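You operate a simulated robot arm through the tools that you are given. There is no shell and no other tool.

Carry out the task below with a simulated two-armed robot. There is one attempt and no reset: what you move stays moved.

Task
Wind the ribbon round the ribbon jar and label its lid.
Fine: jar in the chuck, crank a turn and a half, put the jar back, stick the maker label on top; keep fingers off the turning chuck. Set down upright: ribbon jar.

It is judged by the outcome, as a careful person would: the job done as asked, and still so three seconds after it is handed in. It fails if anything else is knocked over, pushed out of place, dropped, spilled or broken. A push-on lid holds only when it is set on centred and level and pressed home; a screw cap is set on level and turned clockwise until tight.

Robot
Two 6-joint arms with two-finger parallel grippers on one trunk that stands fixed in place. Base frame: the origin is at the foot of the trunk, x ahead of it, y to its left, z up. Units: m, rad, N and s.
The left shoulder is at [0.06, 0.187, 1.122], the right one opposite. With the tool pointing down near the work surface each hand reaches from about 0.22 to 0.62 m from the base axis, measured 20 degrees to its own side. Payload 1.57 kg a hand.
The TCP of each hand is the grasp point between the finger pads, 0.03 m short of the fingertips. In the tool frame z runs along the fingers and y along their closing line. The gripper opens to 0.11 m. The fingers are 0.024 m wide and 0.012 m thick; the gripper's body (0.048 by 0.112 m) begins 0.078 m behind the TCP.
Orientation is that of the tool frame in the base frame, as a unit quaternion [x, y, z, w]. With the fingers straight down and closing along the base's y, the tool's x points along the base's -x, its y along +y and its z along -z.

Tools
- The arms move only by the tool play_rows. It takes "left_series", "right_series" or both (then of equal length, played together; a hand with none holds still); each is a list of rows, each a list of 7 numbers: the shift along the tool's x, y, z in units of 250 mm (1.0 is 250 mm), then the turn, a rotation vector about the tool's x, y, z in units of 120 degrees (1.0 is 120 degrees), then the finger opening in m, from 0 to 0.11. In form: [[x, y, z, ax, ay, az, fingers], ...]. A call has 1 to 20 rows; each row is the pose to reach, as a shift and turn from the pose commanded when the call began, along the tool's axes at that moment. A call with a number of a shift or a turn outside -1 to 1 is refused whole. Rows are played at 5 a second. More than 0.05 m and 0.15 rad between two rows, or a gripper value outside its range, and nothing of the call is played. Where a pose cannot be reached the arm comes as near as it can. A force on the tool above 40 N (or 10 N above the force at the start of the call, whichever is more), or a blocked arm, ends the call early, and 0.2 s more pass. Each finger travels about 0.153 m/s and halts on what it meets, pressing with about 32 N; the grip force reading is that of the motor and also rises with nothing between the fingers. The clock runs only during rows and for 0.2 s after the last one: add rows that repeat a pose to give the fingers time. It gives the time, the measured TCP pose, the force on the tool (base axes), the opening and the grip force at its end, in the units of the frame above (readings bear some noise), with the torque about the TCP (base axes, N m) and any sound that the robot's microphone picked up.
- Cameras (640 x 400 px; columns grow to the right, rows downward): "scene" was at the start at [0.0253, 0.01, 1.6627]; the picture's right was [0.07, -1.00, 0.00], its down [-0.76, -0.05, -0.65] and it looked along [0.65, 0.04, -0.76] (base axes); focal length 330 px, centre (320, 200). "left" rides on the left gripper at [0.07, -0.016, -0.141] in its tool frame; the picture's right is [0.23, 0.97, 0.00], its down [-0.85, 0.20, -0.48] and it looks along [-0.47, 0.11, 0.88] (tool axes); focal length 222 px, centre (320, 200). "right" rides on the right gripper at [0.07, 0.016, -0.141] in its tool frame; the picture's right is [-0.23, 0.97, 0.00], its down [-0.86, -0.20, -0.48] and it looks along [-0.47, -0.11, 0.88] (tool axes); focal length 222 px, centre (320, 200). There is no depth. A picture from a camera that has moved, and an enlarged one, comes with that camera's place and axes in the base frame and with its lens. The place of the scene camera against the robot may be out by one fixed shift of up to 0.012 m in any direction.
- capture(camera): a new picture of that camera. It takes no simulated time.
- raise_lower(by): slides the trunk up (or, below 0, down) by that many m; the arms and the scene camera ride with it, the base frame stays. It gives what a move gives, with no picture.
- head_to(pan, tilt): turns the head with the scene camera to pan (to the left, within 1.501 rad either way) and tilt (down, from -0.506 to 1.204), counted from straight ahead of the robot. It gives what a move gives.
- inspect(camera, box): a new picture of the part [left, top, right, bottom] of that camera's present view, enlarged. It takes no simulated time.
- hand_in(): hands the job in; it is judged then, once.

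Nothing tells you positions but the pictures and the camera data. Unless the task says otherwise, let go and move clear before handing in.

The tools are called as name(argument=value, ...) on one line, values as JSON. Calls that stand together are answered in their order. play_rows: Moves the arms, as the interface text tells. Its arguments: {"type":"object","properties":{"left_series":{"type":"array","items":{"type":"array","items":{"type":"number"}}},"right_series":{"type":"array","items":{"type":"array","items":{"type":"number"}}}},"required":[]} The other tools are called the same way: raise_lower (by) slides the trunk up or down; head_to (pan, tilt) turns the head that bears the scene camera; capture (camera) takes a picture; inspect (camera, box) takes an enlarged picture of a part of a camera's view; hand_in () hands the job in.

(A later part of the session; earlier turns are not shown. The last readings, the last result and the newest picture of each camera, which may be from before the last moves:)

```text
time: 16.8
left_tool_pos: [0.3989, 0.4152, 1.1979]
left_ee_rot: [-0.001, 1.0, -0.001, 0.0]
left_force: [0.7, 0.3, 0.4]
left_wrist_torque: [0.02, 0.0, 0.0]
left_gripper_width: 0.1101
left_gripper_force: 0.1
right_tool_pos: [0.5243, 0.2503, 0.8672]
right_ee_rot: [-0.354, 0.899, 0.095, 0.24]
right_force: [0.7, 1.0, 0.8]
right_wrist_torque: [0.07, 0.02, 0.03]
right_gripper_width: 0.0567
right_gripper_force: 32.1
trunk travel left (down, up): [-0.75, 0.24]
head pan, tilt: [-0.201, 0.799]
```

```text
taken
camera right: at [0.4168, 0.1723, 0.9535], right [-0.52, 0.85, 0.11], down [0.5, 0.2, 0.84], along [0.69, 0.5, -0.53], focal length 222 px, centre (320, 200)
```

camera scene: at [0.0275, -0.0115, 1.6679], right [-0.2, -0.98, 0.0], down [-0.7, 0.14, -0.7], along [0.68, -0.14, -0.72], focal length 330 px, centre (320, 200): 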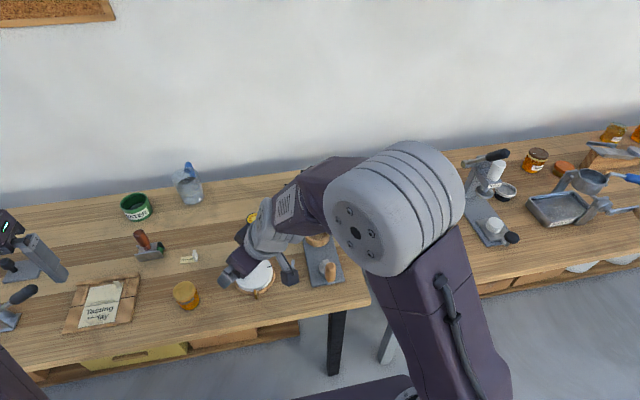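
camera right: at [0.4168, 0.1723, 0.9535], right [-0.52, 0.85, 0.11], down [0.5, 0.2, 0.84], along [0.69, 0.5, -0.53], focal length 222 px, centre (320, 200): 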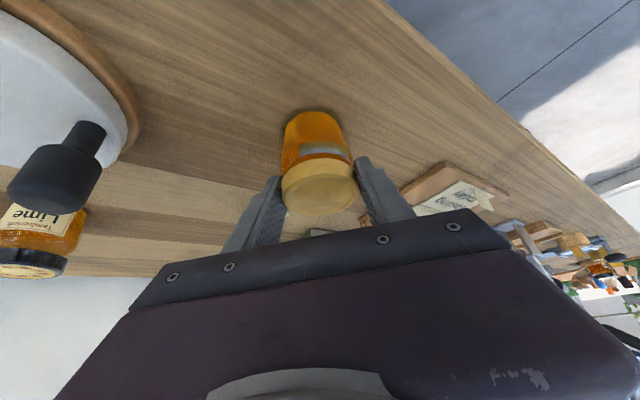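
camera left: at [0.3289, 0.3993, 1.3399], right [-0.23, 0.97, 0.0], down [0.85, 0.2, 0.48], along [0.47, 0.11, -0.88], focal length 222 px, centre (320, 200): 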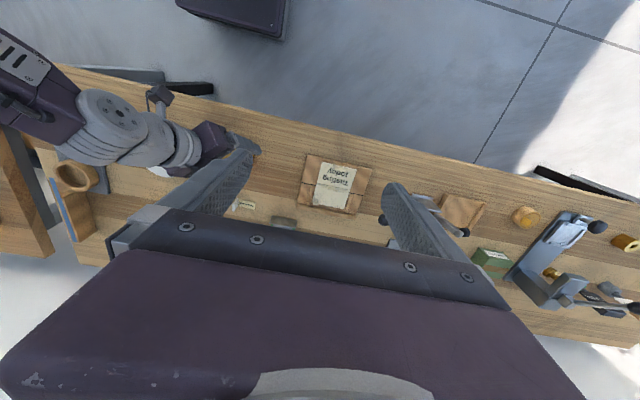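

The grip is firm on the lid (56.7 mm, 32 N). I'll lift the jar straight up.

play_rows(right_series=[[-0.02, 0, -0.0346, 0, 0, 0, 0.04], [-0.06, 0, -0.1039, 0, 0, 0, 0.04], [-0.12, 0, -0.208, 0, 0, 0, 0.04], [-0.18, 0, -0.3118, 0, 0, 0, 0.04], [-0.24, 0, -0.4157, 0, 0, 0, 0.04], [-0.24, 0, -0.4157, 0, 0, 0, 0.04]])

capture(camera="right")

capture(camera="scene")

```text
time: 18.2
left_tool_pos: [0.3984, 0.4158, 1.1978]
left_ee_rot: [0.0, 1.0, 0.0, 0.0]
left_force: [-0.5, 0.1, -0.4]
left_wrist_torque: [0.0, 0.02, 0.01]
left_gripper_width: 0.11
left_gripper_force: 0.0
right_tool_pos: [0.523, 0.2496, 0.9871]
right_ee_rot: [-0.354, 0.899, 0.094, 0.24]
right_force: [0.0, 0.0, -2.1]
right_wrist_torque: [0.0, 0.01, 0.02]
right_gripper_width: 0.0569
right_gripper_force: 32.3
trunk travel left (down, up): [-0.75, 0.24]
head pan, tilt: [-0.201, 0.799]
```

```text
taken
camera right: at [0.4163, 0.1718, 1.0736], right [-0.52, 0.85, 0.11], down [0.5, 0.2, 0.84], along [0.69, 0.49, -0.53], focal length 222 px, centre (320, 200)
```

right: 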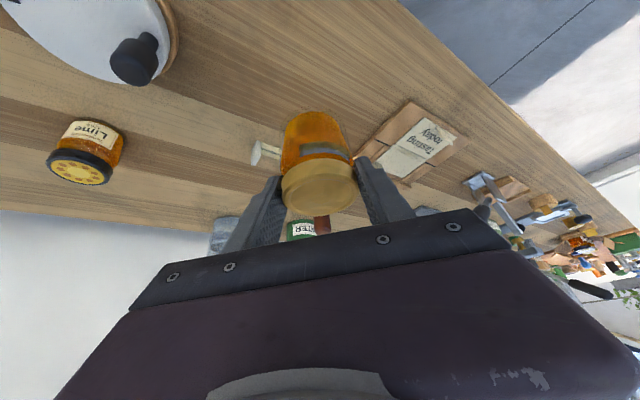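

```text
taken
camera scene: at [0.0278, -0.0106, 1.6679], right [-0.2, -0.98, 0.0], down [-0.7, 0.14, -0.7], along [0.68, -0.14, -0.72], focal length 330 px, centre (320, 200)
```

scene: 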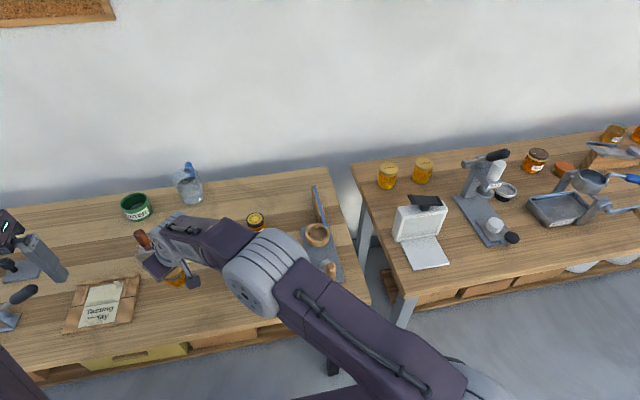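

The jar is held upright (about 0.2 kg). The ribbon's near end is right beside where the jar's -y side will be, so I'll yaw the hand to keep fingers clear of it. First half of the carry comes now.

play_rows(right_series=[[0.03, -0.087, -0.11, 0.0224, 0, 0.0388, 0.04], [0.061, -0.174, -0.2, 0.0448, 0, 0.0776, 0.04], [0.092, -0.26, -0.29, 0.0671, 0, 0.1164, 0.04], [0.123, -0.347, -0.35, 0.0895, 0, 0.1552, 0.04], [0.153, -0.434, -0.38, 0.1119, 0, 0.194, 0.04], [0.184, -0.52, -0.4, 0.1343, 0, 0.2327, 0.04], [0.215, -0.607, -0.42, 0.1566, 0, 0.2715, 0.04], [0.245, -0.694, -0.433, 0.179, 0, 0.3103, 0.04], [0.245, -0.694, -0.433, 0.179, 0, 0.3103, 0.04]])

capture(camera="right")

```text
time: 20.2
left_tool_pos: [0.3986, 0.415, 1.1973]
left_ee_rot: [0.0, 1.0, 0.0, 0.0]
left_force: [0.5, 0.3, 0.0]
left_wrist_torque: [-0.02, -0.02, -0.02]
left_gripper_width: 0.1103
left_gripper_force: 0.1
right_tool_pos: [0.5643, 0.049, 1.0485]
right_ee_rot: [0.001, 0.966, -0.001, 0.258]
right_force: [1.1, -0.2, -1.3]
right_wrist_torque: [-0.03, 0.01, -0.01]
right_gripper_width: 0.0568
right_gripper_force: 32.0
trunk travel left (down, up): [-0.75, 0.24]
head pan, tilt: [-0.201, 0.799]
```

```text
taken
camera right: at [0.4329, 0.0655, 1.135], right [0.2, 0.97, 0.11], down [0.5, -0.2, 0.84], along [0.84, -0.11, -0.53], focal length 222 px, centre (320, 200)
```

right: 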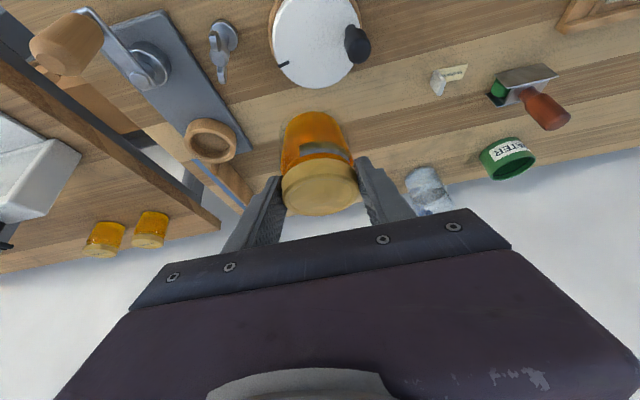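

play_rows(right_series=[[-0.03, -0.093, 0.03, 0.0208, 0, 0.0361, 0.04], [-0.059, -0.186, 0.07, 0.0417, 0, 0.0722, 0.04], [-0.089, -0.279, 0.115, 0.0625, 0, 0.1083, 0.04], [-0.118, -0.372, 0.16, 0.0833, 0, 0.1443, 0.04], [-0.148, -0.465, 0.21, 0.1042, 0, 0.1804, 0.04], [-0.177, -0.558, 0.26, 0.125, 0, 0.2165, 0.04], [-0.207, -0.651, 0.31, 0.1458, 0, 0.2526, 0.04], [-0.236, -0.744, 0.367, 0.1667, 0, 0.2887, 0.04], [-0.236, -0.744, 0.367, 0.1667, 0, 0.2887, 0.04]])

capture(camera="right")

capture(camera="scene")

capture(camera="left")

```text
time: 22.2
left_tool_pos: [0.3986, 0.416, 1.1973]
left_ee_rot: [-0.001, 1.0, -0.001, 0.0]
left_force: [-0.1, 0.6, 0.7]
left_wrist_torque: [-0.01, -0.02, -0.01]
left_gripper_width: 0.1099
left_gripper_force: 0.1
right_tool_pos: [0.6607, -0.1353, 0.9995]
right_ee_rot: [0.331, 0.908, -0.089, 0.243]
right_force: [-1.4, 0.5, -2.9]
right_wrist_torque: [0.0, 0.01, 0.04]
right_gripper_width: 0.057
right_gripper_force: 31.8
trunk travel left (down, up): [-0.75, 0.24]
head pan, tilt: [-0.201, 0.799]
```

```text
taken
camera right: at [0.571, -0.0384, 1.086], right [0.78, 0.62, 0.11], down [0.26, -0.48, 0.84], along [0.57, -0.63, -0.53], focal length 222 px, centre (320, 200)
```

right: 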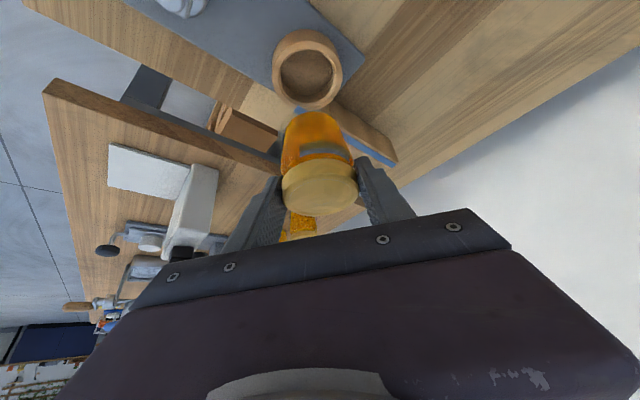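

```text
taken
camera scene: at [0.0271, -0.0107, 1.668], right [-0.2, -0.98, 0.0], down [-0.7, 0.14, -0.7], along [0.68, -0.14, -0.72], focal length 330 px, centre (320, 200)
```

scene: 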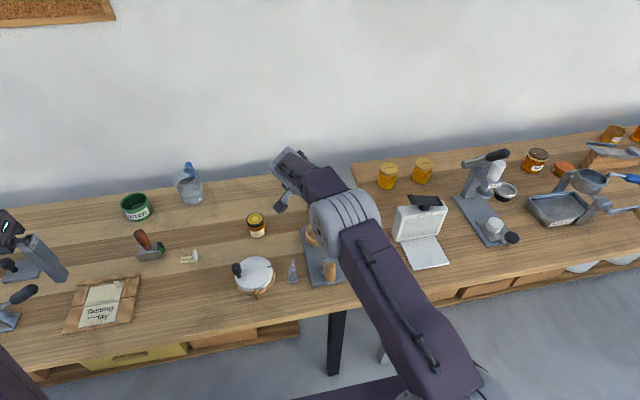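

```text
taken
camera left: at [0.3292, 0.3995, 1.3397], right [-0.23, 0.97, 0.0], down [0.85, 0.2, 0.48], along [0.47, 0.11, -0.88], focal length 222 px, centre (320, 200)
```

left: 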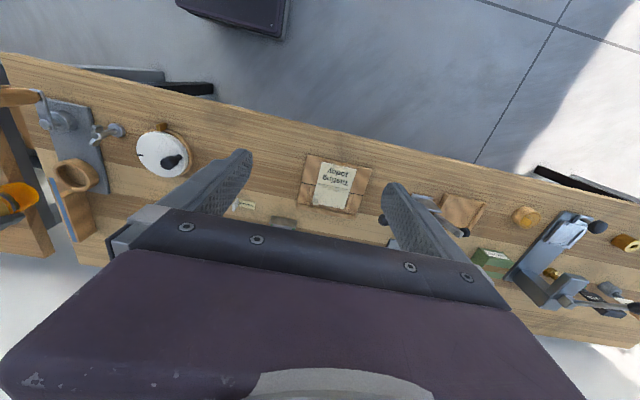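

inspect(camera="right", box=[240, 10, 400, 230])

inspect(camera="left", box=[0, 60, 140, 270])

inspect(camera="scene", box=[260, 130, 380, 300])

```text
1.82 times, centred on (320, 120) of right
camera zoom: at [0.571, -0.0384, 1.086], right [0.78, 0.62, 0.11], down [0.26, -0.48, 0.84], along [0.57, -0.63, -0.53], focal length 404 px, centre (320, 346)
```

zoom: 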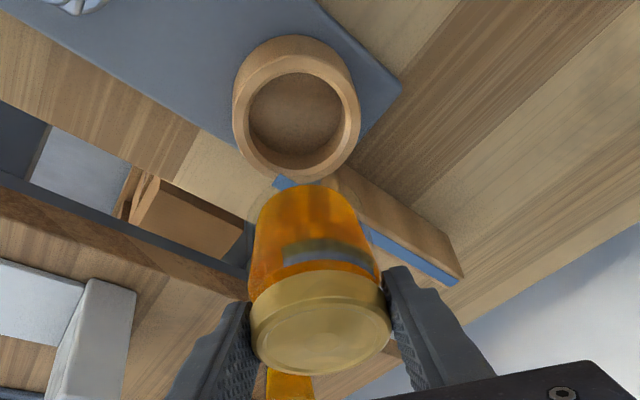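

```text
1.90 times, centred on (70, 165) of left
camera zoom: at [0.3292, 0.3995, 1.3397], right [-0.23, 0.97, 0.0], down [0.85, 0.2, 0.48], along [0.47, 0.11, -0.88], focal length 423 px, centre (796, 267)
```

zoom: 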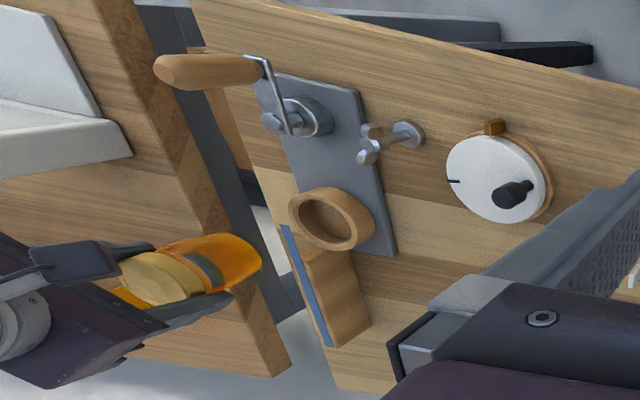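

```text
2.35 times, centred on (320, 215) of scene
camera zoom: at [0.0271, -0.0107, 1.668], right [-0.2, -0.98, 0.0], down [-0.7, 0.14, -0.7], along [0.68, -0.14, -0.72], focal length 776 px, centre (320, 165)
```

zoom: 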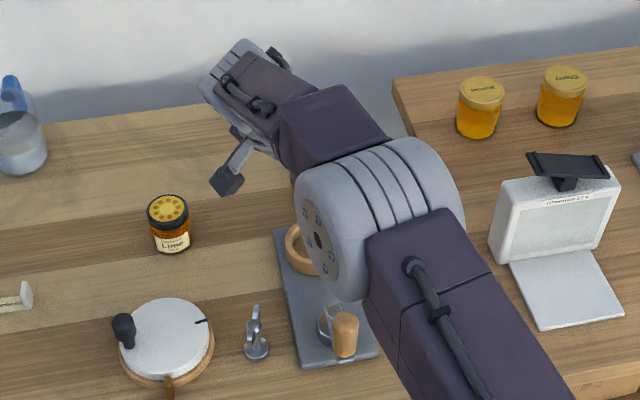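

inspect(camera="right", box=[262, 20, 352, 116])

inspect(camera="left", box=[45, 145, 115, 215])

```text
4.17 times, centred on (307, 68) of right
camera zoom: at [0.571, -0.0384, 1.086], right [0.78, 0.62, 0.11], down [0.26, -0.48, 0.84], along [0.57, -0.63, -0.53], focal length 926 px, centre (374, 750)
```

zoom: 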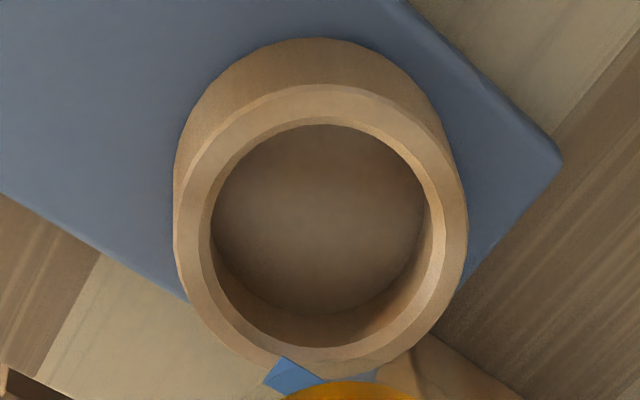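

```text
5.71 times, centred on (80, 180) of left
camera zoom: at [0.3292, 0.3995, 1.3397], right [-0.23, 0.97, 0.0], down [0.85, 0.2, 0.48], along [0.47, 0.11, -0.88], focal length 1269 px, centre (1691, 314)
```

zoom: 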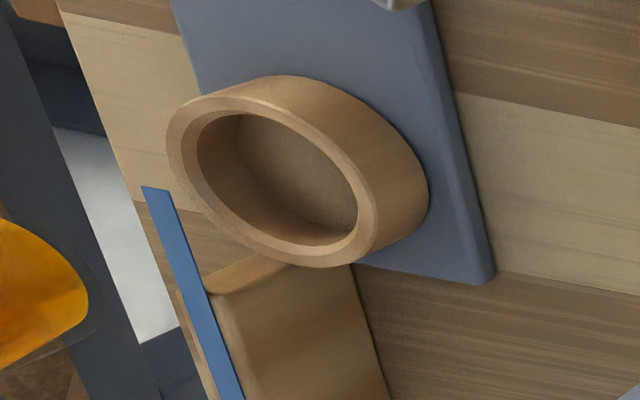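

The hover pose was reached exactly with the jar still upright. Close zooms put the chuck at about (0.668, -0.138) with a 61 mm bore; I'll lower to just above the rim and re-check alignment.

play_rows(right_series=[[0.037, 0.0035, 0.069, 0, 0, 0, 0.04], [0.074, 0.007, 0.138, 0, 0, 0, 0.04], [0.111, 0.0105, 0.206, 0, 0, 0, 0.04], [0.148, 0.014, 0.275, 0, 0, 0, 0.04], [0.148, 0.014, 0.275, 0, 0, 0, 0.04]])

inspect(camera="right", box=[240, 40, 400, 230])

inspect(camera="left", box=[20, 110, 130, 250])

inspect(camera="scene", box=[270, 170, 370, 290])

```text
time: 23.4
left_tool_pos: [0.3973, 0.4141, 1.1971]
left_ee_rot: [0.0, 1.0, 0.0, 0.0]
left_force: [-0.1, -0.6, -0.6]
left_wrist_torque: [0.0, -0.02, 0.02]
left_gripper_width: 0.11
left_gripper_force: 0.0
right_tool_pos: [0.6638, -0.1359, 0.9208]
right_ee_rot: [0.33, 0.908, -0.088, 0.244]
right_force: [-0.1, 0.1, -1.4]
right_wrist_torque: [0.02, -0.01, -0.02]
right_gripper_width: 0.0567
right_gripper_force: 31.6
trunk travel left (down, up): [-0.75, 0.24]
head pan, tilt: [-0.201, 0.799]
```

```text
2.11 times, centred on (320, 135) of right
camera zoom: at [0.574, -0.0384, 1.0083], right [0.78, 0.62, 0.11], down [0.26, -0.48, 0.84], along [0.58, -0.62, -0.53], focal length 468 px, centre (320, 337)
```

zoom: 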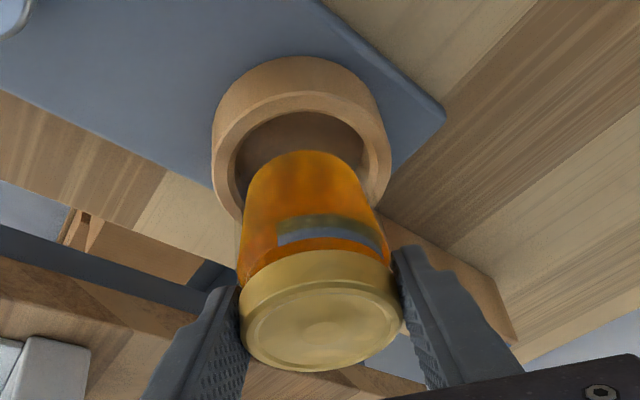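

```text
2.86 times, centred on (75, 180) of left
camera zoom: at [0.3293, 0.3993, 1.3397], right [-0.23, 0.97, 0.0], down [0.85, 0.2, 0.48], along [0.47, 0.11, -0.88], focal length 635 px, centre (1020, 257)
```

zoom: 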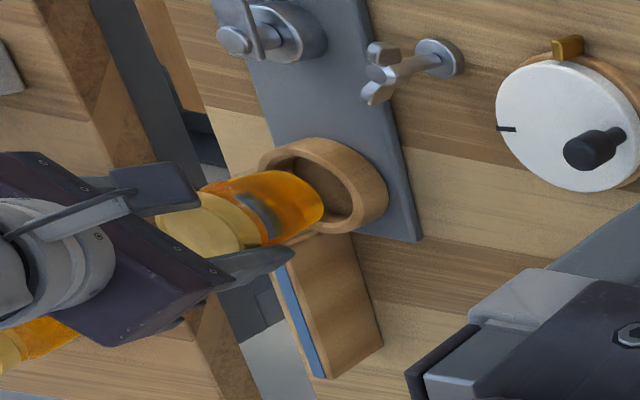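

```text
3.33 times, centred on (320, 230) of scene
camera zoom: at [0.0272, -0.0111, 1.668], right [-0.2, -0.98, 0.0], down [-0.7, 0.14, -0.7], along [0.68, -0.14, -0.72], focal length 1100 px, centre (320, 100)
```

zoom: 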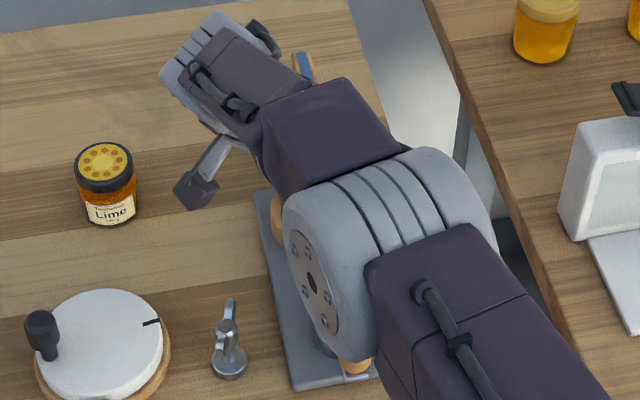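

inspect(camera="right", box=[265, 60, 365, 150])

inspect(camera="left", box=[60, 145, 120, 215])

```text
4.44 times, centred on (315, 105) of right
camera zoom: at [0.574, -0.0384, 1.0083], right [0.78, 0.62, 0.11], down [0.26, -0.48, 0.84], along [0.58, -0.62, -0.53], focal length 987 px, centre (342, 622)
```

zoom: 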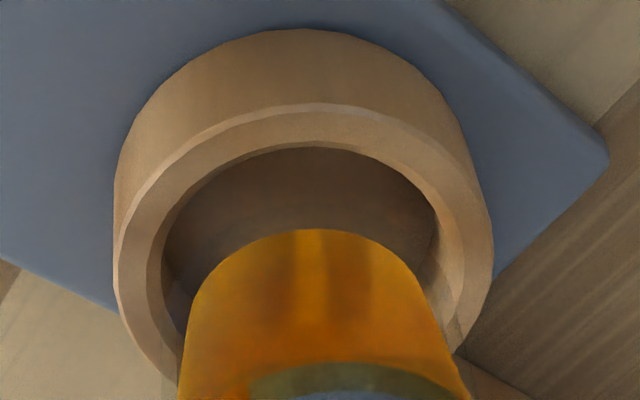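

```text
5.71 times, centred on (90, 180) of left
camera zoom: at [0.3293, 0.3993, 1.3397], right [-0.23, 0.97, 0.0], down [0.85, 0.2, 0.48], along [0.47, 0.11, -0.88], focal length 1269 px, centre (1634, 314)
```

zoom: 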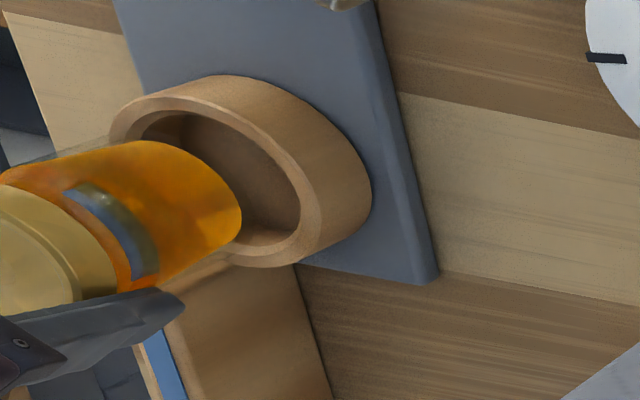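

Laterally the jar and chuck line up; it needs roughly a millimetre forward. I'll nudge forward and lower slowly into the chuck, watching force.

play_rows(right_series=[[-0.0045, 0, 0.0026, 0, 0, 0, 0.04], [0.0055, 0, 0.02, 0, 0, 0, 0.04], [0.0155, 0, 0.0372, 0, 0, 0, 0.04], [0.0255, 0, 0.0545, 0, 0, 0, 0.04], [0.0356, 0, 0.072, 0, 0, 0, 0.04], [0.0356, 0, 0.072, 0, 0, 0, 0.04]])

inspect(camera="right", box=[240, 60, 400, 230])

inspect(camera="left", box=[40, 130, 130, 230])

```text
time: 24.8
left_tool_pos: [0.3983, 0.4158, 1.1978]
left_ee_rot: [0.0, 1.0, 0.0, 0.0]
left_force: [0.5, -0.1, -0.8]
left_wrist_torque: [0.03, -0.02, -0.02]
left_gripper_width: 0.11
left_gripper_force: 0.1
right_tool_pos: [0.6655, -0.1365, 0.9021]
right_ee_rot: [0.331, 0.907, -0.089, 0.243]
right_force: [0.0, 0.4, -2.7]
right_wrist_torque: [0.03, 0.02, 0.06]
right_gripper_width: 0.0567
right_gripper_force: 31.9
trunk travel left (down, up): [-0.75, 0.24]
head pan, tilt: [-0.201, 0.799]
```

```text
2.35 times, centred on (320, 145) of right
camera zoom: at [0.5756, -0.0394, 0.9884], right [0.78, 0.62, 0.11], down [0.26, -0.48, 0.84], along [0.58, -0.62, -0.53], focal length 523 px, centre (320, 329)
```

zoom: 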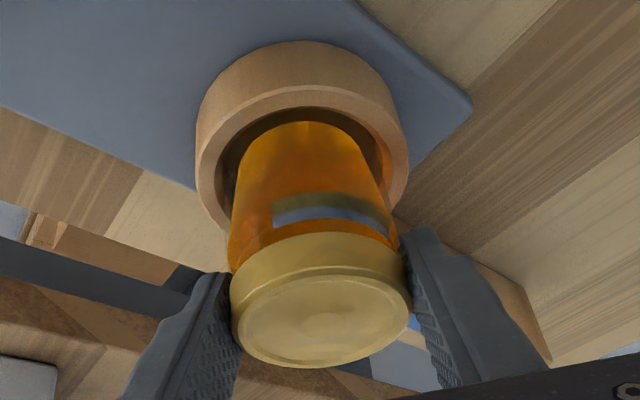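

```text
4.00 times, centred on (85, 180) of left
camera zoom: at [0.3296, 0.3992, 1.3397], right [-0.23, 0.97, 0.0], down [0.85, 0.2, 0.48], along [0.47, 0.11, -0.88], focal length 888 px, centre (1260, 280)
```

zoom: 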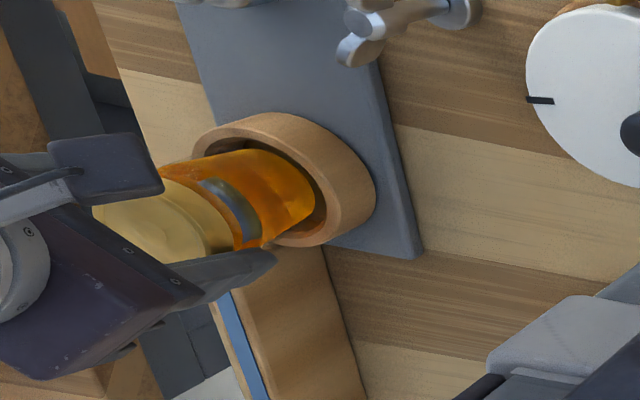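

No contact force, and the jar has entered the ring. I'll continue lowering slowly until it seats.

play_rows(right_series=[[0.008, 0, 0.0139, 0, 0, 0, 0.04], [0.016, 0, 0.0277, 0, 0, 0, 0.04], [0.022, 0, 0.0381, 0, 0, 0, 0.04], [0.022, 0, 0.0381, 0, 0, 0, 0.04]])

```text
time: 25.8
left_tool_pos: [0.3983, 0.4143, 1.1983]
left_ee_rot: [0.0, 1.0, 0.0, 0.0]
left_force: [0.2, 0.2, -0.2]
left_wrist_torque: [-0.03, 0.02, -0.01]
left_gripper_width: 0.1101
left_gripper_force: 0.1
right_tool_pos: [0.6667, -0.1368, 0.8903]
right_ee_rot: [0.33, 0.908, -0.088, 0.243]
right_force: [4.8, -5.7, 1.3]
right_wrist_torque: [-0.25, -0.22, 0.06]
right_gripper_width: 0.0568
right_gripper_force: 31.7
trunk travel left (down, up): [-0.75, 0.24]
head pan, tilt: [-0.201, 0.799]
```

Contact: the near inner wall is pushing the jar forward with about 7 N. I'll shift 1.5 mm forward and read the force.

play_rows(right_series=[[-0.0026, 0, 0.0015, 0, 0, 0, 0.04], [-0.0052, 0, 0.003, 0, 0, 0, 0.04], [-0.0052, 0, 0.003, 0, 0, 0, 0.04]])

inspect(camera="right", box=[240, 60, 400, 230])

inspect(camera="left", box=[40, 130, 130, 230])

```text
time: 26.6
left_tool_pos: [0.3989, 0.4153, 1.1982]
left_ee_rot: [-0.001, 1.0, 0.0, -0.001]
left_force: [-0.4, -0.5, -0.5]
left_wrist_torque: [0.0, -0.01, -0.02]
left_gripper_width: 0.11
left_gripper_force: 0.0
right_tool_pos: [0.6652, -0.1375, 0.89]
right_ee_rot: [0.329, 0.908, -0.088, 0.243]
right_force: [2.5, -0.5, -2.8]
right_wrist_torque: [-0.01, -0.15, 0.05]
right_gripper_width: 0.0567
right_gripper_force: 32.0
trunk travel left (down, up): [-0.75, 0.24]
head pan, tilt: [-0.201, 0.799]
```

```text
2.35 times, centred on (320, 145) of right
camera zoom: at [0.5755, -0.0403, 0.9767], right [0.78, 0.62, 0.11], down [0.26, -0.48, 0.84], along [0.58, -0.62, -0.53], focal length 523 px, centre (320, 329)
```

zoom: 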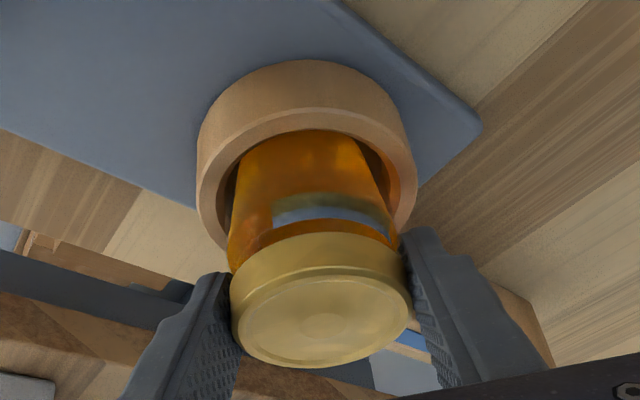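

```text
4.00 times, centred on (85, 180) of left
camera zoom: at [0.33, 0.3991, 1.3396], right [-0.23, 0.97, 0.0], down [0.86, 0.2, 0.48], along [0.47, 0.11, -0.88], focal length 888 px, centre (1260, 280)
```

zoom: 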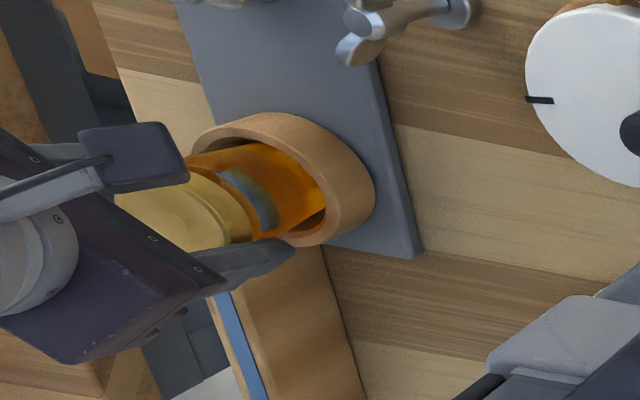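

play_rows(right_series=[[-0.003, 0.003, 0.0017, 0, 0, 0, 0.04], [0.001, 0.003, 0.0086, 0, 0, 0, 0.04], [0.005, 0.003, 0.0156, 0, 0, 0, 0.04], [0.009, 0.003, 0.0225, 0, 0, 0, 0.04], [0.009, 0.003, 0.0225, 0, 0, 0, 0.04]])

```text
time: 27.8
left_tool_pos: [0.4004, 0.4151, 1.1982]
left_ee_rot: [-0.001, 1.0, 0.0, -0.001]
left_force: [0.4, -0.9, -0.3]
left_wrist_torque: [-0.02, -0.03, -0.01]
left_gripper_width: 0.1097
left_gripper_force: 0.1
right_tool_pos: [0.6644, -0.1368, 0.8866]
right_ee_rot: [0.331, 0.907, -0.088, 0.245]
right_force: [15.7, -0.8, 8.0]
right_wrist_torque: [-0.06, -0.65, 0.08]
right_gripper_width: 0.057
right_gripper_force: 31.9
right hand out of reach, approached as far as the arm can: row 2, 3, 4, 5
trunk travel left (down, up): [-0.75, 0.24]
head pan, tilt: [-0.201, 0.799]
```

The arm ran into its reach limit at this yaw, so the jar was dragged toward me against the near wall. I'll lift it just clear of the ring and reduce the yaw to gain reach.

play_rows(right_series=[[-0.02, 0, -0.035, 0, 0, 0, 0.04], [-0.04, 0, -0.07, 0, 0, 0, 0.04], [-0.06, 0, -0.104, 0, 0, 0, 0.04], [-0.08, 0, -0.1386, 0, 0, 0, 0.04], [-0.08, 0, -0.1386, 0, 0, 0, 0.04]])

```text
time: 29.0
left_tool_pos: [0.3981, 0.4158, 1.1979]
left_ee_rot: [-0.001, 1.0, 0.0, 0.0]
left_force: [-1.2, 0.2, -0.1]
left_wrist_torque: [0.01, 0.02, 0.01]
left_gripper_width: 0.1097
left_gripper_force: 0.0
right_tool_pos: [0.6703, -0.1369, 0.925]
right_ee_rot: [0.332, 0.906, -0.092, 0.245]
right_force: [-0.3, 1.1, -0.8]
right_wrist_torque: [-0.01, -0.02, -0.02]
right_gripper_width: 0.057
right_gripper_force: 31.9
right hand out of reach, approached as far as the arm can: row 3, 4, 5
trunk travel left (down, up): [-0.75, 0.24]
head pan, tilt: [-0.201, 0.799]
```

inspect(camera="right", box=[240, 60, 400, 230])

inspect(camera="left", box=[20, 110, 130, 250])

```text
2.35 times, centred on (320, 145) of right
camera zoom: at [0.5811, -0.0388, 1.011], right [0.78, 0.62, 0.11], down [0.25, -0.47, 0.85], along [0.57, -0.63, -0.52], focal length 523 px, centre (320, 329)
```

zoom: 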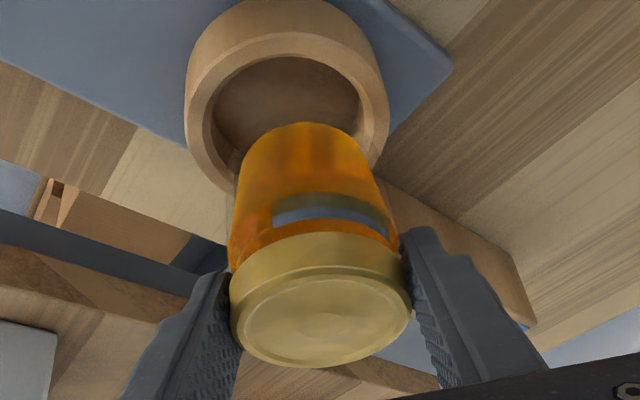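

```text
2.86 times, centred on (75, 180) of left
camera zoom: at [0.3288, 0.3994, 1.3398], right [-0.23, 0.97, 0.0], down [0.85, 0.2, 0.48], along [0.47, 0.11, -0.88], focal length 635 px, centre (1020, 257)
```

zoom: 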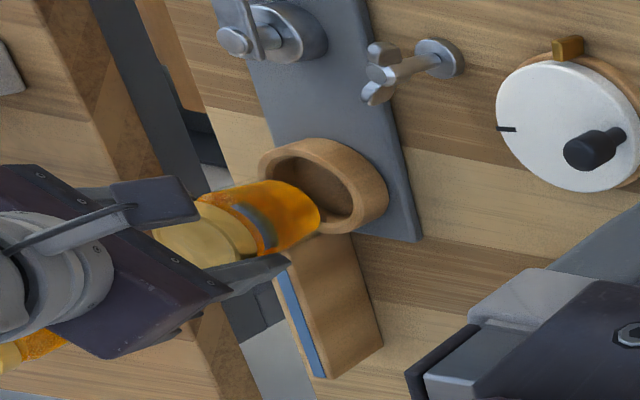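

The jar didn't slip. Now I'll yaw to -20° (more reach) and re-centre above the ring.

play_rows(right_series=[[0.005, -0.005, -0.003, -0.0208, 0, -0.0361, 0.04], [0.009, -0.01, -0.005, -0.0417, 0, -0.0722, 0.04], [0.013, -0.015, -0.008, -0.0625, 0, -0.1083, 0.04], [0.017, -0.02, -0.01, -0.0833, 0, -0.1443, 0.04], [0.017, -0.02, -0.01, -0.0833, 0, -0.1443, 0.04]])

inspect(camera="right", box=[240, 60, 400, 230])

```text
time: 30.2
left_tool_pos: [0.3986, 0.4154, 1.1979]
left_ee_rot: [0.0, 1.0, -0.001, 0.001]
left_force: [-0.4, 0.2, -0.6]
left_wrist_torque: [0.01, 0.01, 0.02]
left_gripper_width: 0.1099
left_gripper_force: 0.0
right_tool_pos: [0.6554, -0.1364, 0.9257]
right_ee_rot: [0.167, 0.951, -0.045, 0.255]
right_force: [0.3, -0.3, -3.5]
right_wrist_torque: [-0.01, 0.0, 0.01]
right_gripper_width: 0.0569
right_gripper_force: 31.6
trunk travel left (down, up): [-0.75, 0.24]
head pan, tilt: [-0.201, 0.799]
```

```text
2.35 times, centred on (320, 145) of right
camera zoom: at [0.5375, -0.0781, 1.0126], right [0.52, 0.85, 0.11], down [0.4, -0.36, 0.84], along [0.75, -0.39, -0.53], focal length 523 px, centre (320, 329)
```

zoom: 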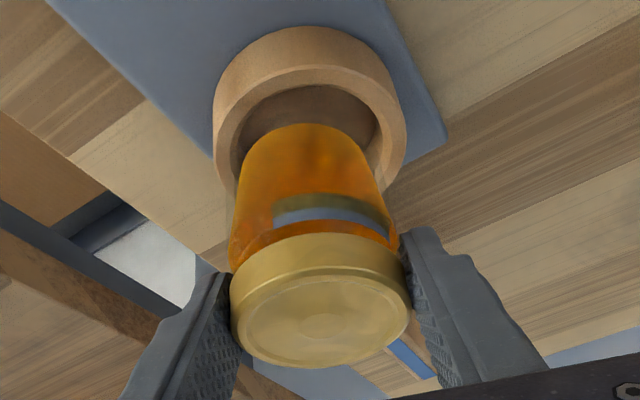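

play_rows(right_series=[[-0.016, 0.008, 0.009, 0, 0, 0, 0.04], [-0.031, 0.015, 0.018, 0, 0, 0, 0.04], [-0.031, 0.015, 0.018, 0, 0, 0, 0.04]])

inspect(camera="right", box=[240, 60, 400, 230])

inspect(camera="right", box=[270, 60, 360, 150])

```text
time: 31.0
left_tool_pos: [0.3979, 0.4154, 1.1976]
left_ee_rot: [0.0, 1.0, 0.001, 0.0]
left_force: [0.0, -0.7, -1.1]
left_wrist_torque: [0.03, 0.01, 0.0]
left_gripper_width: 0.1101
left_gripper_force: 0.0
right_tool_pos: [0.6655, -0.1383, 0.9258]
right_ee_rot: [0.168, 0.951, -0.045, 0.255]
right_force: [-0.2, 0.6, -2.7]
right_wrist_torque: [0.02, -0.01, 0.0]
right_gripper_width: 0.057
right_gripper_force: 31.8
trunk travel left (down, up): [-0.75, 0.24]
head pan, tilt: [-0.201, 0.799]
```

```text
2.35 times, centred on (320, 145) of right
camera zoom: at [0.5474, -0.0777, 1.0125], right [0.52, 0.85, 0.11], down [0.4, -0.36, 0.84], along [0.75, -0.39, -0.53], focal length 523 px, centre (320, 329)
```

zoom: 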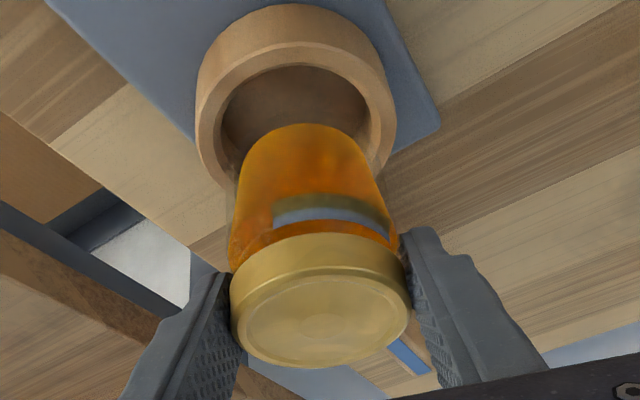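

```text
4.44 times, centred on (315, 105) of right
camera zoom: at [0.5474, -0.0777, 1.0125], right [0.52, 0.85, 0.11], down [0.4, -0.36, 0.84], along [0.75, -0.39, -0.53], focal length 987 px, centre (342, 622)
```

zoom: 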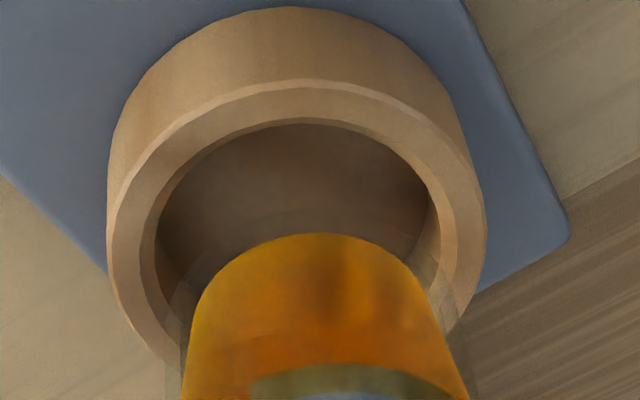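

Now the ring and jar line up within about a millimetre in the image. I'll lower slowly again.

play_rows(right_series=[[0.012, 0, 0.0208, 0, 0, 0, 0.04], [0.024, 0, 0.0416, 0, 0, 0, 0.04], [0.036, 0, 0.0624, 0, 0, 0, 0.04], [0.046, 0, 0.0797, 0, 0, 0, 0.04], [0.052, 0, 0.09, 0, 0, 0, 0.04], [0.052, 0, 0.09, 0, 0, 0, 0.04]])

inspect(camera="right", box=[270, 60, 370, 150])

```text
time: 32.4
left_tool_pos: [0.3989, 0.4147, 1.1967]
left_ee_rot: [0.0, 1.0, -0.001, 0.0]
left_force: [0.2, -0.4, -0.4]
left_wrist_torque: [0.0, -0.01, 0.03]
left_gripper_width: 0.1098
left_gripper_force: 0.0
right_tool_pos: [0.6657, -0.1363, 0.8991]
right_ee_rot: [0.168, 0.951, -0.045, 0.254]
right_force: [0.1, -0.1, -2.1]
right_wrist_torque: [0.02, -0.01, 0.02]
right_gripper_width: 0.057
right_gripper_force: 32.0
trunk travel left (down, up): [-0.75, 0.24]
head pan, tilt: [-0.201, 0.799]
```

```text
4.44 times, centred on (320, 105) of right
camera zoom: at [0.5482, -0.0772, 0.9864], right [0.52, 0.85, 0.11], down [0.4, -0.36, 0.84], along [0.75, -0.39, -0.53], focal length 987 px, centre (320, 622)
```

zoom: 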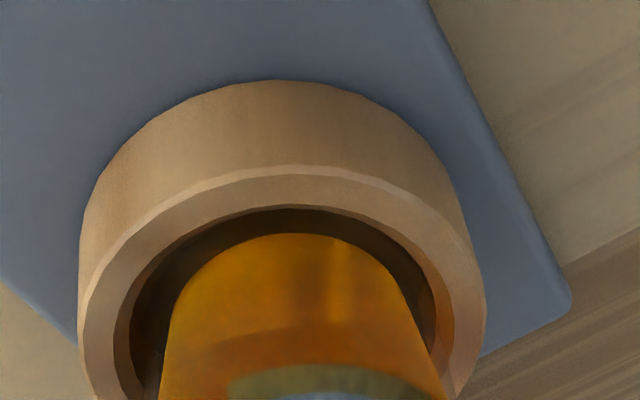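

play_rows(right_series=[[0.0016, -0.005, -0.001, 0, 0, 0, 0.04], [0.0096, -0.005, 0.0129, 0, 0, 0, 0.04], [0.0176, -0.005, 0.0267, 0, 0, 0, 0.04], [0.0236, -0.005, 0.0371, 0, 0, 0, 0.04], [0.0236, -0.005, 0.0371, 0, 0, 0, 0.04]])

```text
time: 33.6
left_tool_pos: [0.3982, 0.4153, 1.1976]
left_ee_rot: [0.001, 1.0, 0.0, -0.001]
left_force: [0.1, 0.7, 0.5]
left_wrist_torque: [-0.02, 0.01, -0.03]
left_gripper_width: 0.1103
left_gripper_force: 0.0
right_tool_pos: [0.6655, -0.1392, 0.8883]
right_ee_rot: [0.168, 0.951, -0.045, 0.255]
right_force: [0.0, 0.0, -2.9]
right_wrist_torque: [-0.04, 0.04, 0.01]
right_gripper_width: 0.0568
right_gripper_force: 32.4
trunk travel left (down, up): [-0.75, 0.24]
head pan, tilt: [-0.201, 0.799]
```

play_rows(right_series=[[0.004, 0, 0.0069, 0, 0, 0, 0.04], [0.008, 0, 0.0139, 0, 0, 0, 0.04], [0.012, 0, 0.0208, 0, 0, 0, 0.04], [0.012, 0, 0.0208, 0, 0, 0, 0.04]])

```text
time: 34.6
left_tool_pos: [0.3962, 0.4154, 1.1997]
left_ee_rot: [0.0, 1.0, 0.001, 0.001]
left_force: [0.2, 0.1, -0.7]
left_wrist_torque: [0.01, -0.01, -0.02]
left_gripper_width: 0.11
left_gripper_force: 0.2
right_tool_pos: [0.6644, -0.1382, 0.8855]
right_ee_rot: [0.167, 0.951, -0.043, 0.258]
right_force: [7.6, -2.3, 20.9]
right_wrist_torque: [-0.15, -0.1, 0.09]
right_gripper_width: 0.0577
right_gripper_force: 32.4
trunk travel left (down, up): [-0.75, 0.24]
head pan, tilt: [-0.201, 0.799]
```

The jar has bottomed out in the chuck (21 N upward). I'll relieve the push by 2.5 mm, look, then open the fingers.

play_rows(right_series=[[-0.003, 0, -0.0052, 0, 0, 0, 0.04], [-0.005, 0, -0.0087, 0, 0, 0, 0.04], [-0.005, 0, -0.0087, 0, 0, 0, 0.04]])

capture(camera="right")

inspect(camera="right", box=[240, 60, 400, 230])

inspect(camera="left", box=[30, 120, 130, 240])

```text
time: 35.4
left_tool_pos: [0.398, 0.4168, 1.197]
left_ee_rot: [-0.001, 1.0, 0.001, 0.0]
left_force: [-0.7, 0.1, -0.6]
left_wrist_torque: [-0.02, 0.01, 0.02]
left_gripper_width: 0.1099
left_gripper_force: 0.2
right_tool_pos: [0.6635, -0.1382, 0.8847]
right_ee_rot: [0.167, 0.951, -0.045, 0.255]
right_force: [5.7, -0.3, 9.5]
right_wrist_torque: [0.06, -0.68, 0.04]
right_gripper_width: 0.0571
right_gripper_force: 31.8
trunk travel left (down, up): [-0.75, 0.24]
head pan, tilt: [-0.201, 0.799]
```

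```text
taken
camera right: at [0.5456, -0.078, 0.972], right [0.52, 0.85, 0.11], down [0.4, -0.36, 0.84], along [0.75, -0.39, -0.53], focal length 222 px, centre (320, 200)
```

right: 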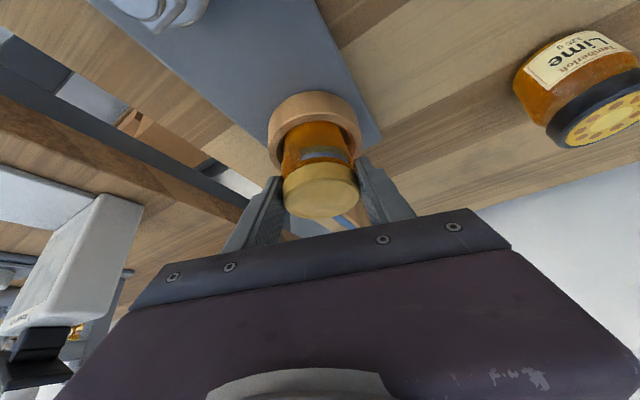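

```text
2.35 times, centred on (320, 145) of right
camera zoom: at [0.5456, -0.078, 0.972], right [0.52, 0.85, 0.11], down [0.4, -0.36, 0.84], along [0.75, -0.39, -0.53], focal length 523 px, centre (320, 329)
```

zoom: 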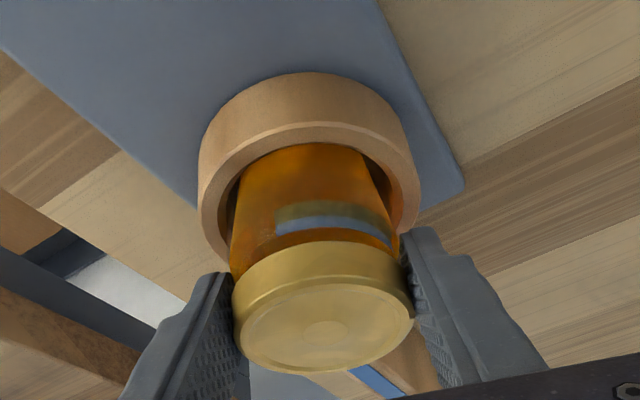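

```text
3.33 times, centred on (80, 180) of left
camera zoom: at [0.3282, 0.3998, 1.3398], right [-0.23, 0.97, 0.0], down [0.85, 0.2, 0.48], along [0.47, 0.11, -0.88], focal length 740 px, centre (1120, 267)
```

zoom: 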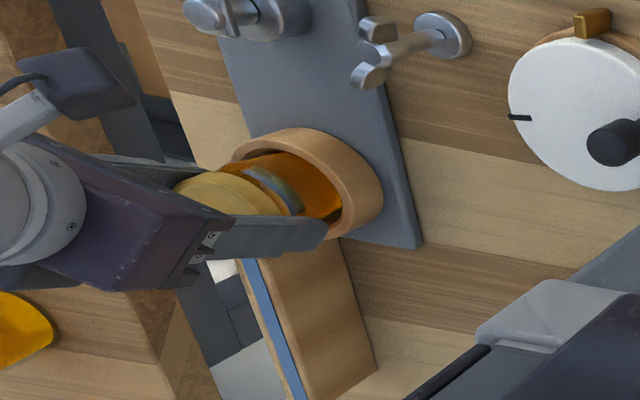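

play_rows(right_series=[[-0.0062, 0.0014, -0.0033, 0, 0, 0, 0.04], [-0.0062, 0.0014, -0.0033, 0, 0, 0, 0.04], [-0.0062, 0.0014, -0.0033, 0, 0, 0, 0.04]])

```text
time: 36.2
left_tool_pos: [0.3993, 0.4157, 1.1973]
left_ee_rot: [0.0, 1.0, 0.0, 0.0]
left_force: [0.1, 0.6, 0.5]
left_wrist_torque: [0.02, 0.05, -0.02]
left_gripper_width: 0.1099
left_gripper_force: 0.0
right_tool_pos: [0.6651, -0.1392, 0.8854]
right_ee_rot: [0.168, 0.952, -0.046, 0.253]
right_force: [-0.9, 1.0, -0.6]
right_wrist_torque: [0.01, 0.03, 0.0]
right_gripper_width: 0.0568
right_gripper_force: 31.5
trunk travel left (down, up): [-0.75, 0.24]
head pan, tilt: [-0.201, 0.799]
```

Forces are near zero: the jar is seated and free. I'll open the fingers and retreat along the tool axis.

play_rows(right_series=[[0, 0, 0, 0, 0, 0, 0.06], [0, 0, 0, 0, 0, 0, 0.066], [0, 0, 0, 0, 0, 0, 0.074], [0, 0, 0, 0, 0, 0, 0.08], [0, 0, 0, 0, 0, 0, 0.08], [-0.02, 0, -0.05, 0, 0, 0, 0.08], [-0.05, 0, -0.15, 0, 0, 0, 0.08], [-0.1, 0, -0.3, 0, 0, 0, 0.08], [-0.15, 0, -0.45, 0, 0, 0, 0.08], [-0.15, 0, -0.45, 0, 0, 0, 0.08]])

capture(camera="right")

capture(camera="scene")

inspect(camera="left", box=[20, 80, 140, 240])

```text
time: 38.4
left_tool_pos: [0.399, 0.4152, 1.197]
left_ee_rot: [0.0, 1.0, 0.0, 0.0]
left_force: [0.6, -0.4, 0.0]
left_wrist_torque: [0.01, -0.03, 0.0]
left_gripper_width: 0.1098
left_gripper_force: 0.1
right_tool_pos: [0.6433, -0.1312, 1.0038]
right_ee_rot: [0.168, 0.951, -0.045, 0.254]
right_force: [0.2, 0.1, -0.7]
right_wrist_torque: [0.02, 0.01, -0.01]
right_gripper_width: 0.0801
right_gripper_force: 0.1
trunk travel left (down, up): [-0.75, 0.24]
head pan, tilt: [-0.201, 0.799]
```

```text
taken
camera right: at [0.5261, -0.0713, 1.0909], right [0.52, 0.85, 0.11], down [0.4, -0.36, 0.84], along [0.75, -0.39, -0.53], focal length 222 px, centre (320, 200)
```

right: 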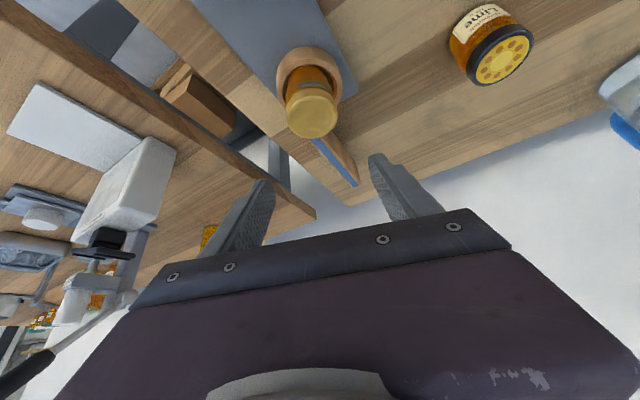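

```text
taken
camera scene: at [0.0278, -0.0112, 1.6679], right [-0.2, -0.98, 0.0], down [-0.7, 0.14, -0.7], along [0.68, -0.14, -0.72], focal length 330 px, centre (320, 200)
```

scene: 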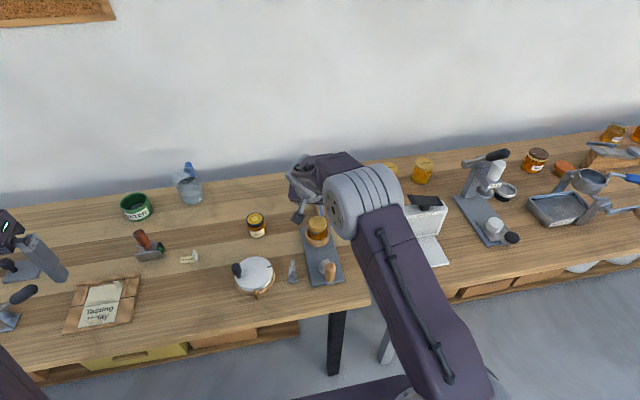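

```text
2.50 times, centred on (80, 160) of left
camera zoom: at [0.3298, 0.3992, 1.3396], right [-0.23, 0.97, 0.0], down [0.86, 0.2, 0.48], along [0.47, 0.11, -0.88], focal length 555 px, centre (920, 300)
```

zoom: 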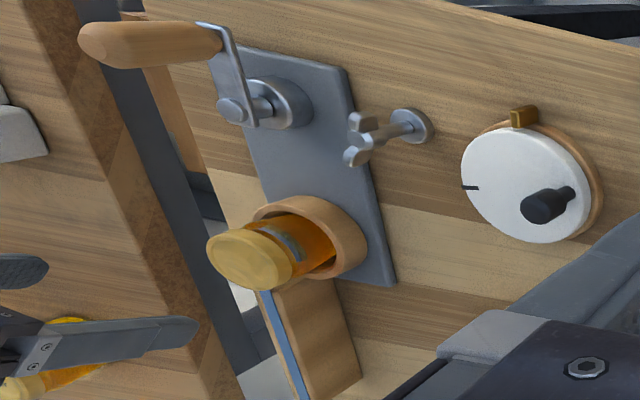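

The ribbon jar now stands upright in the chuck with the fingers clear. Next I'll position the right hand above the crank handle (0.483, -0.140, top z 0.93) with a 20° pitch.

play_rows(right_series=[[0.04, -0.04, -0.12, -0.0118, 0.0139, -0.0253, 0.08], [0.13, -0.085, -0.2, -0.0236, 0.0278, -0.0506, 0.08], [0.22, -0.13, -0.27, -0.0354, 0.0417, -0.0759, 0.07], [0.31, -0.175, -0.32, -0.0471, 0.0555, -0.1011, 0.06], [0.395, -0.218, -0.36, -0.0589, 0.0694, -0.1264, 0.06], [0.474, -0.26, -0.394, -0.0707, 0.0833, -0.1517, 0.06], [0.474, -0.26, -0.394, -0.0707, 0.0833, -0.1517, 0.06]])

capture(camera="right")

capture(camera="scene")

```text
time: 40.0
left_tool_pos: [0.3981, 0.4143, 1.1974]
left_ee_rot: [0.001, 1.0, 0.0, 0.0]
left_force: [-0.2, -0.1, -0.3]
left_wrist_torque: [-0.01, -0.01, -0.01]
left_gripper_width: 0.1099
left_gripper_force: 0.1
right_tool_pos: [0.4769, -0.1407, 1.0287]
right_ee_rot: [-0.001, 0.985, 0.0, 0.174]
right_force: [0.3, -1.5, 0.3]
right_wrist_torque: [0.04, 0.0, 0.0]
right_gripper_width: 0.0602
right_gripper_force: 0.1
trunk travel left (down, up): [-0.75, 0.24]
head pan, tilt: [-0.201, 0.799]
```

```text
taken
camera right: at [0.3638, -0.1247, 1.1373], right [0.21, 0.97, 0.08], down [0.64, -0.2, 0.74], along [0.74, -0.11, -0.67], focal length 222 px, centre (320, 200)
```

right: 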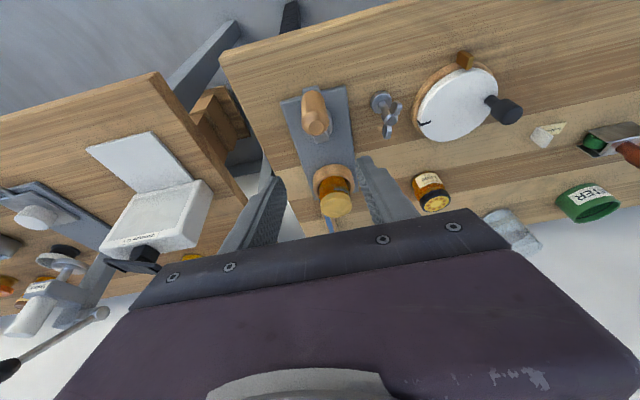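

```text
taken
camera scene: at [0.0273, -0.011, 1.6679], right [-0.2, -0.98, 0.0], down [-0.7, 0.14, -0.7], along [0.68, -0.14, -0.72], focal length 330 px, centre (320, 200)
```

scene: 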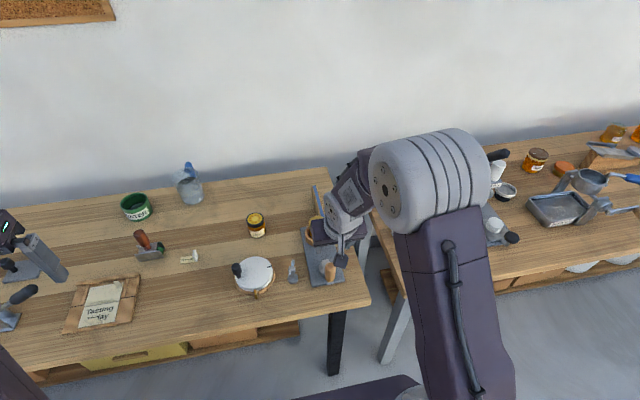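

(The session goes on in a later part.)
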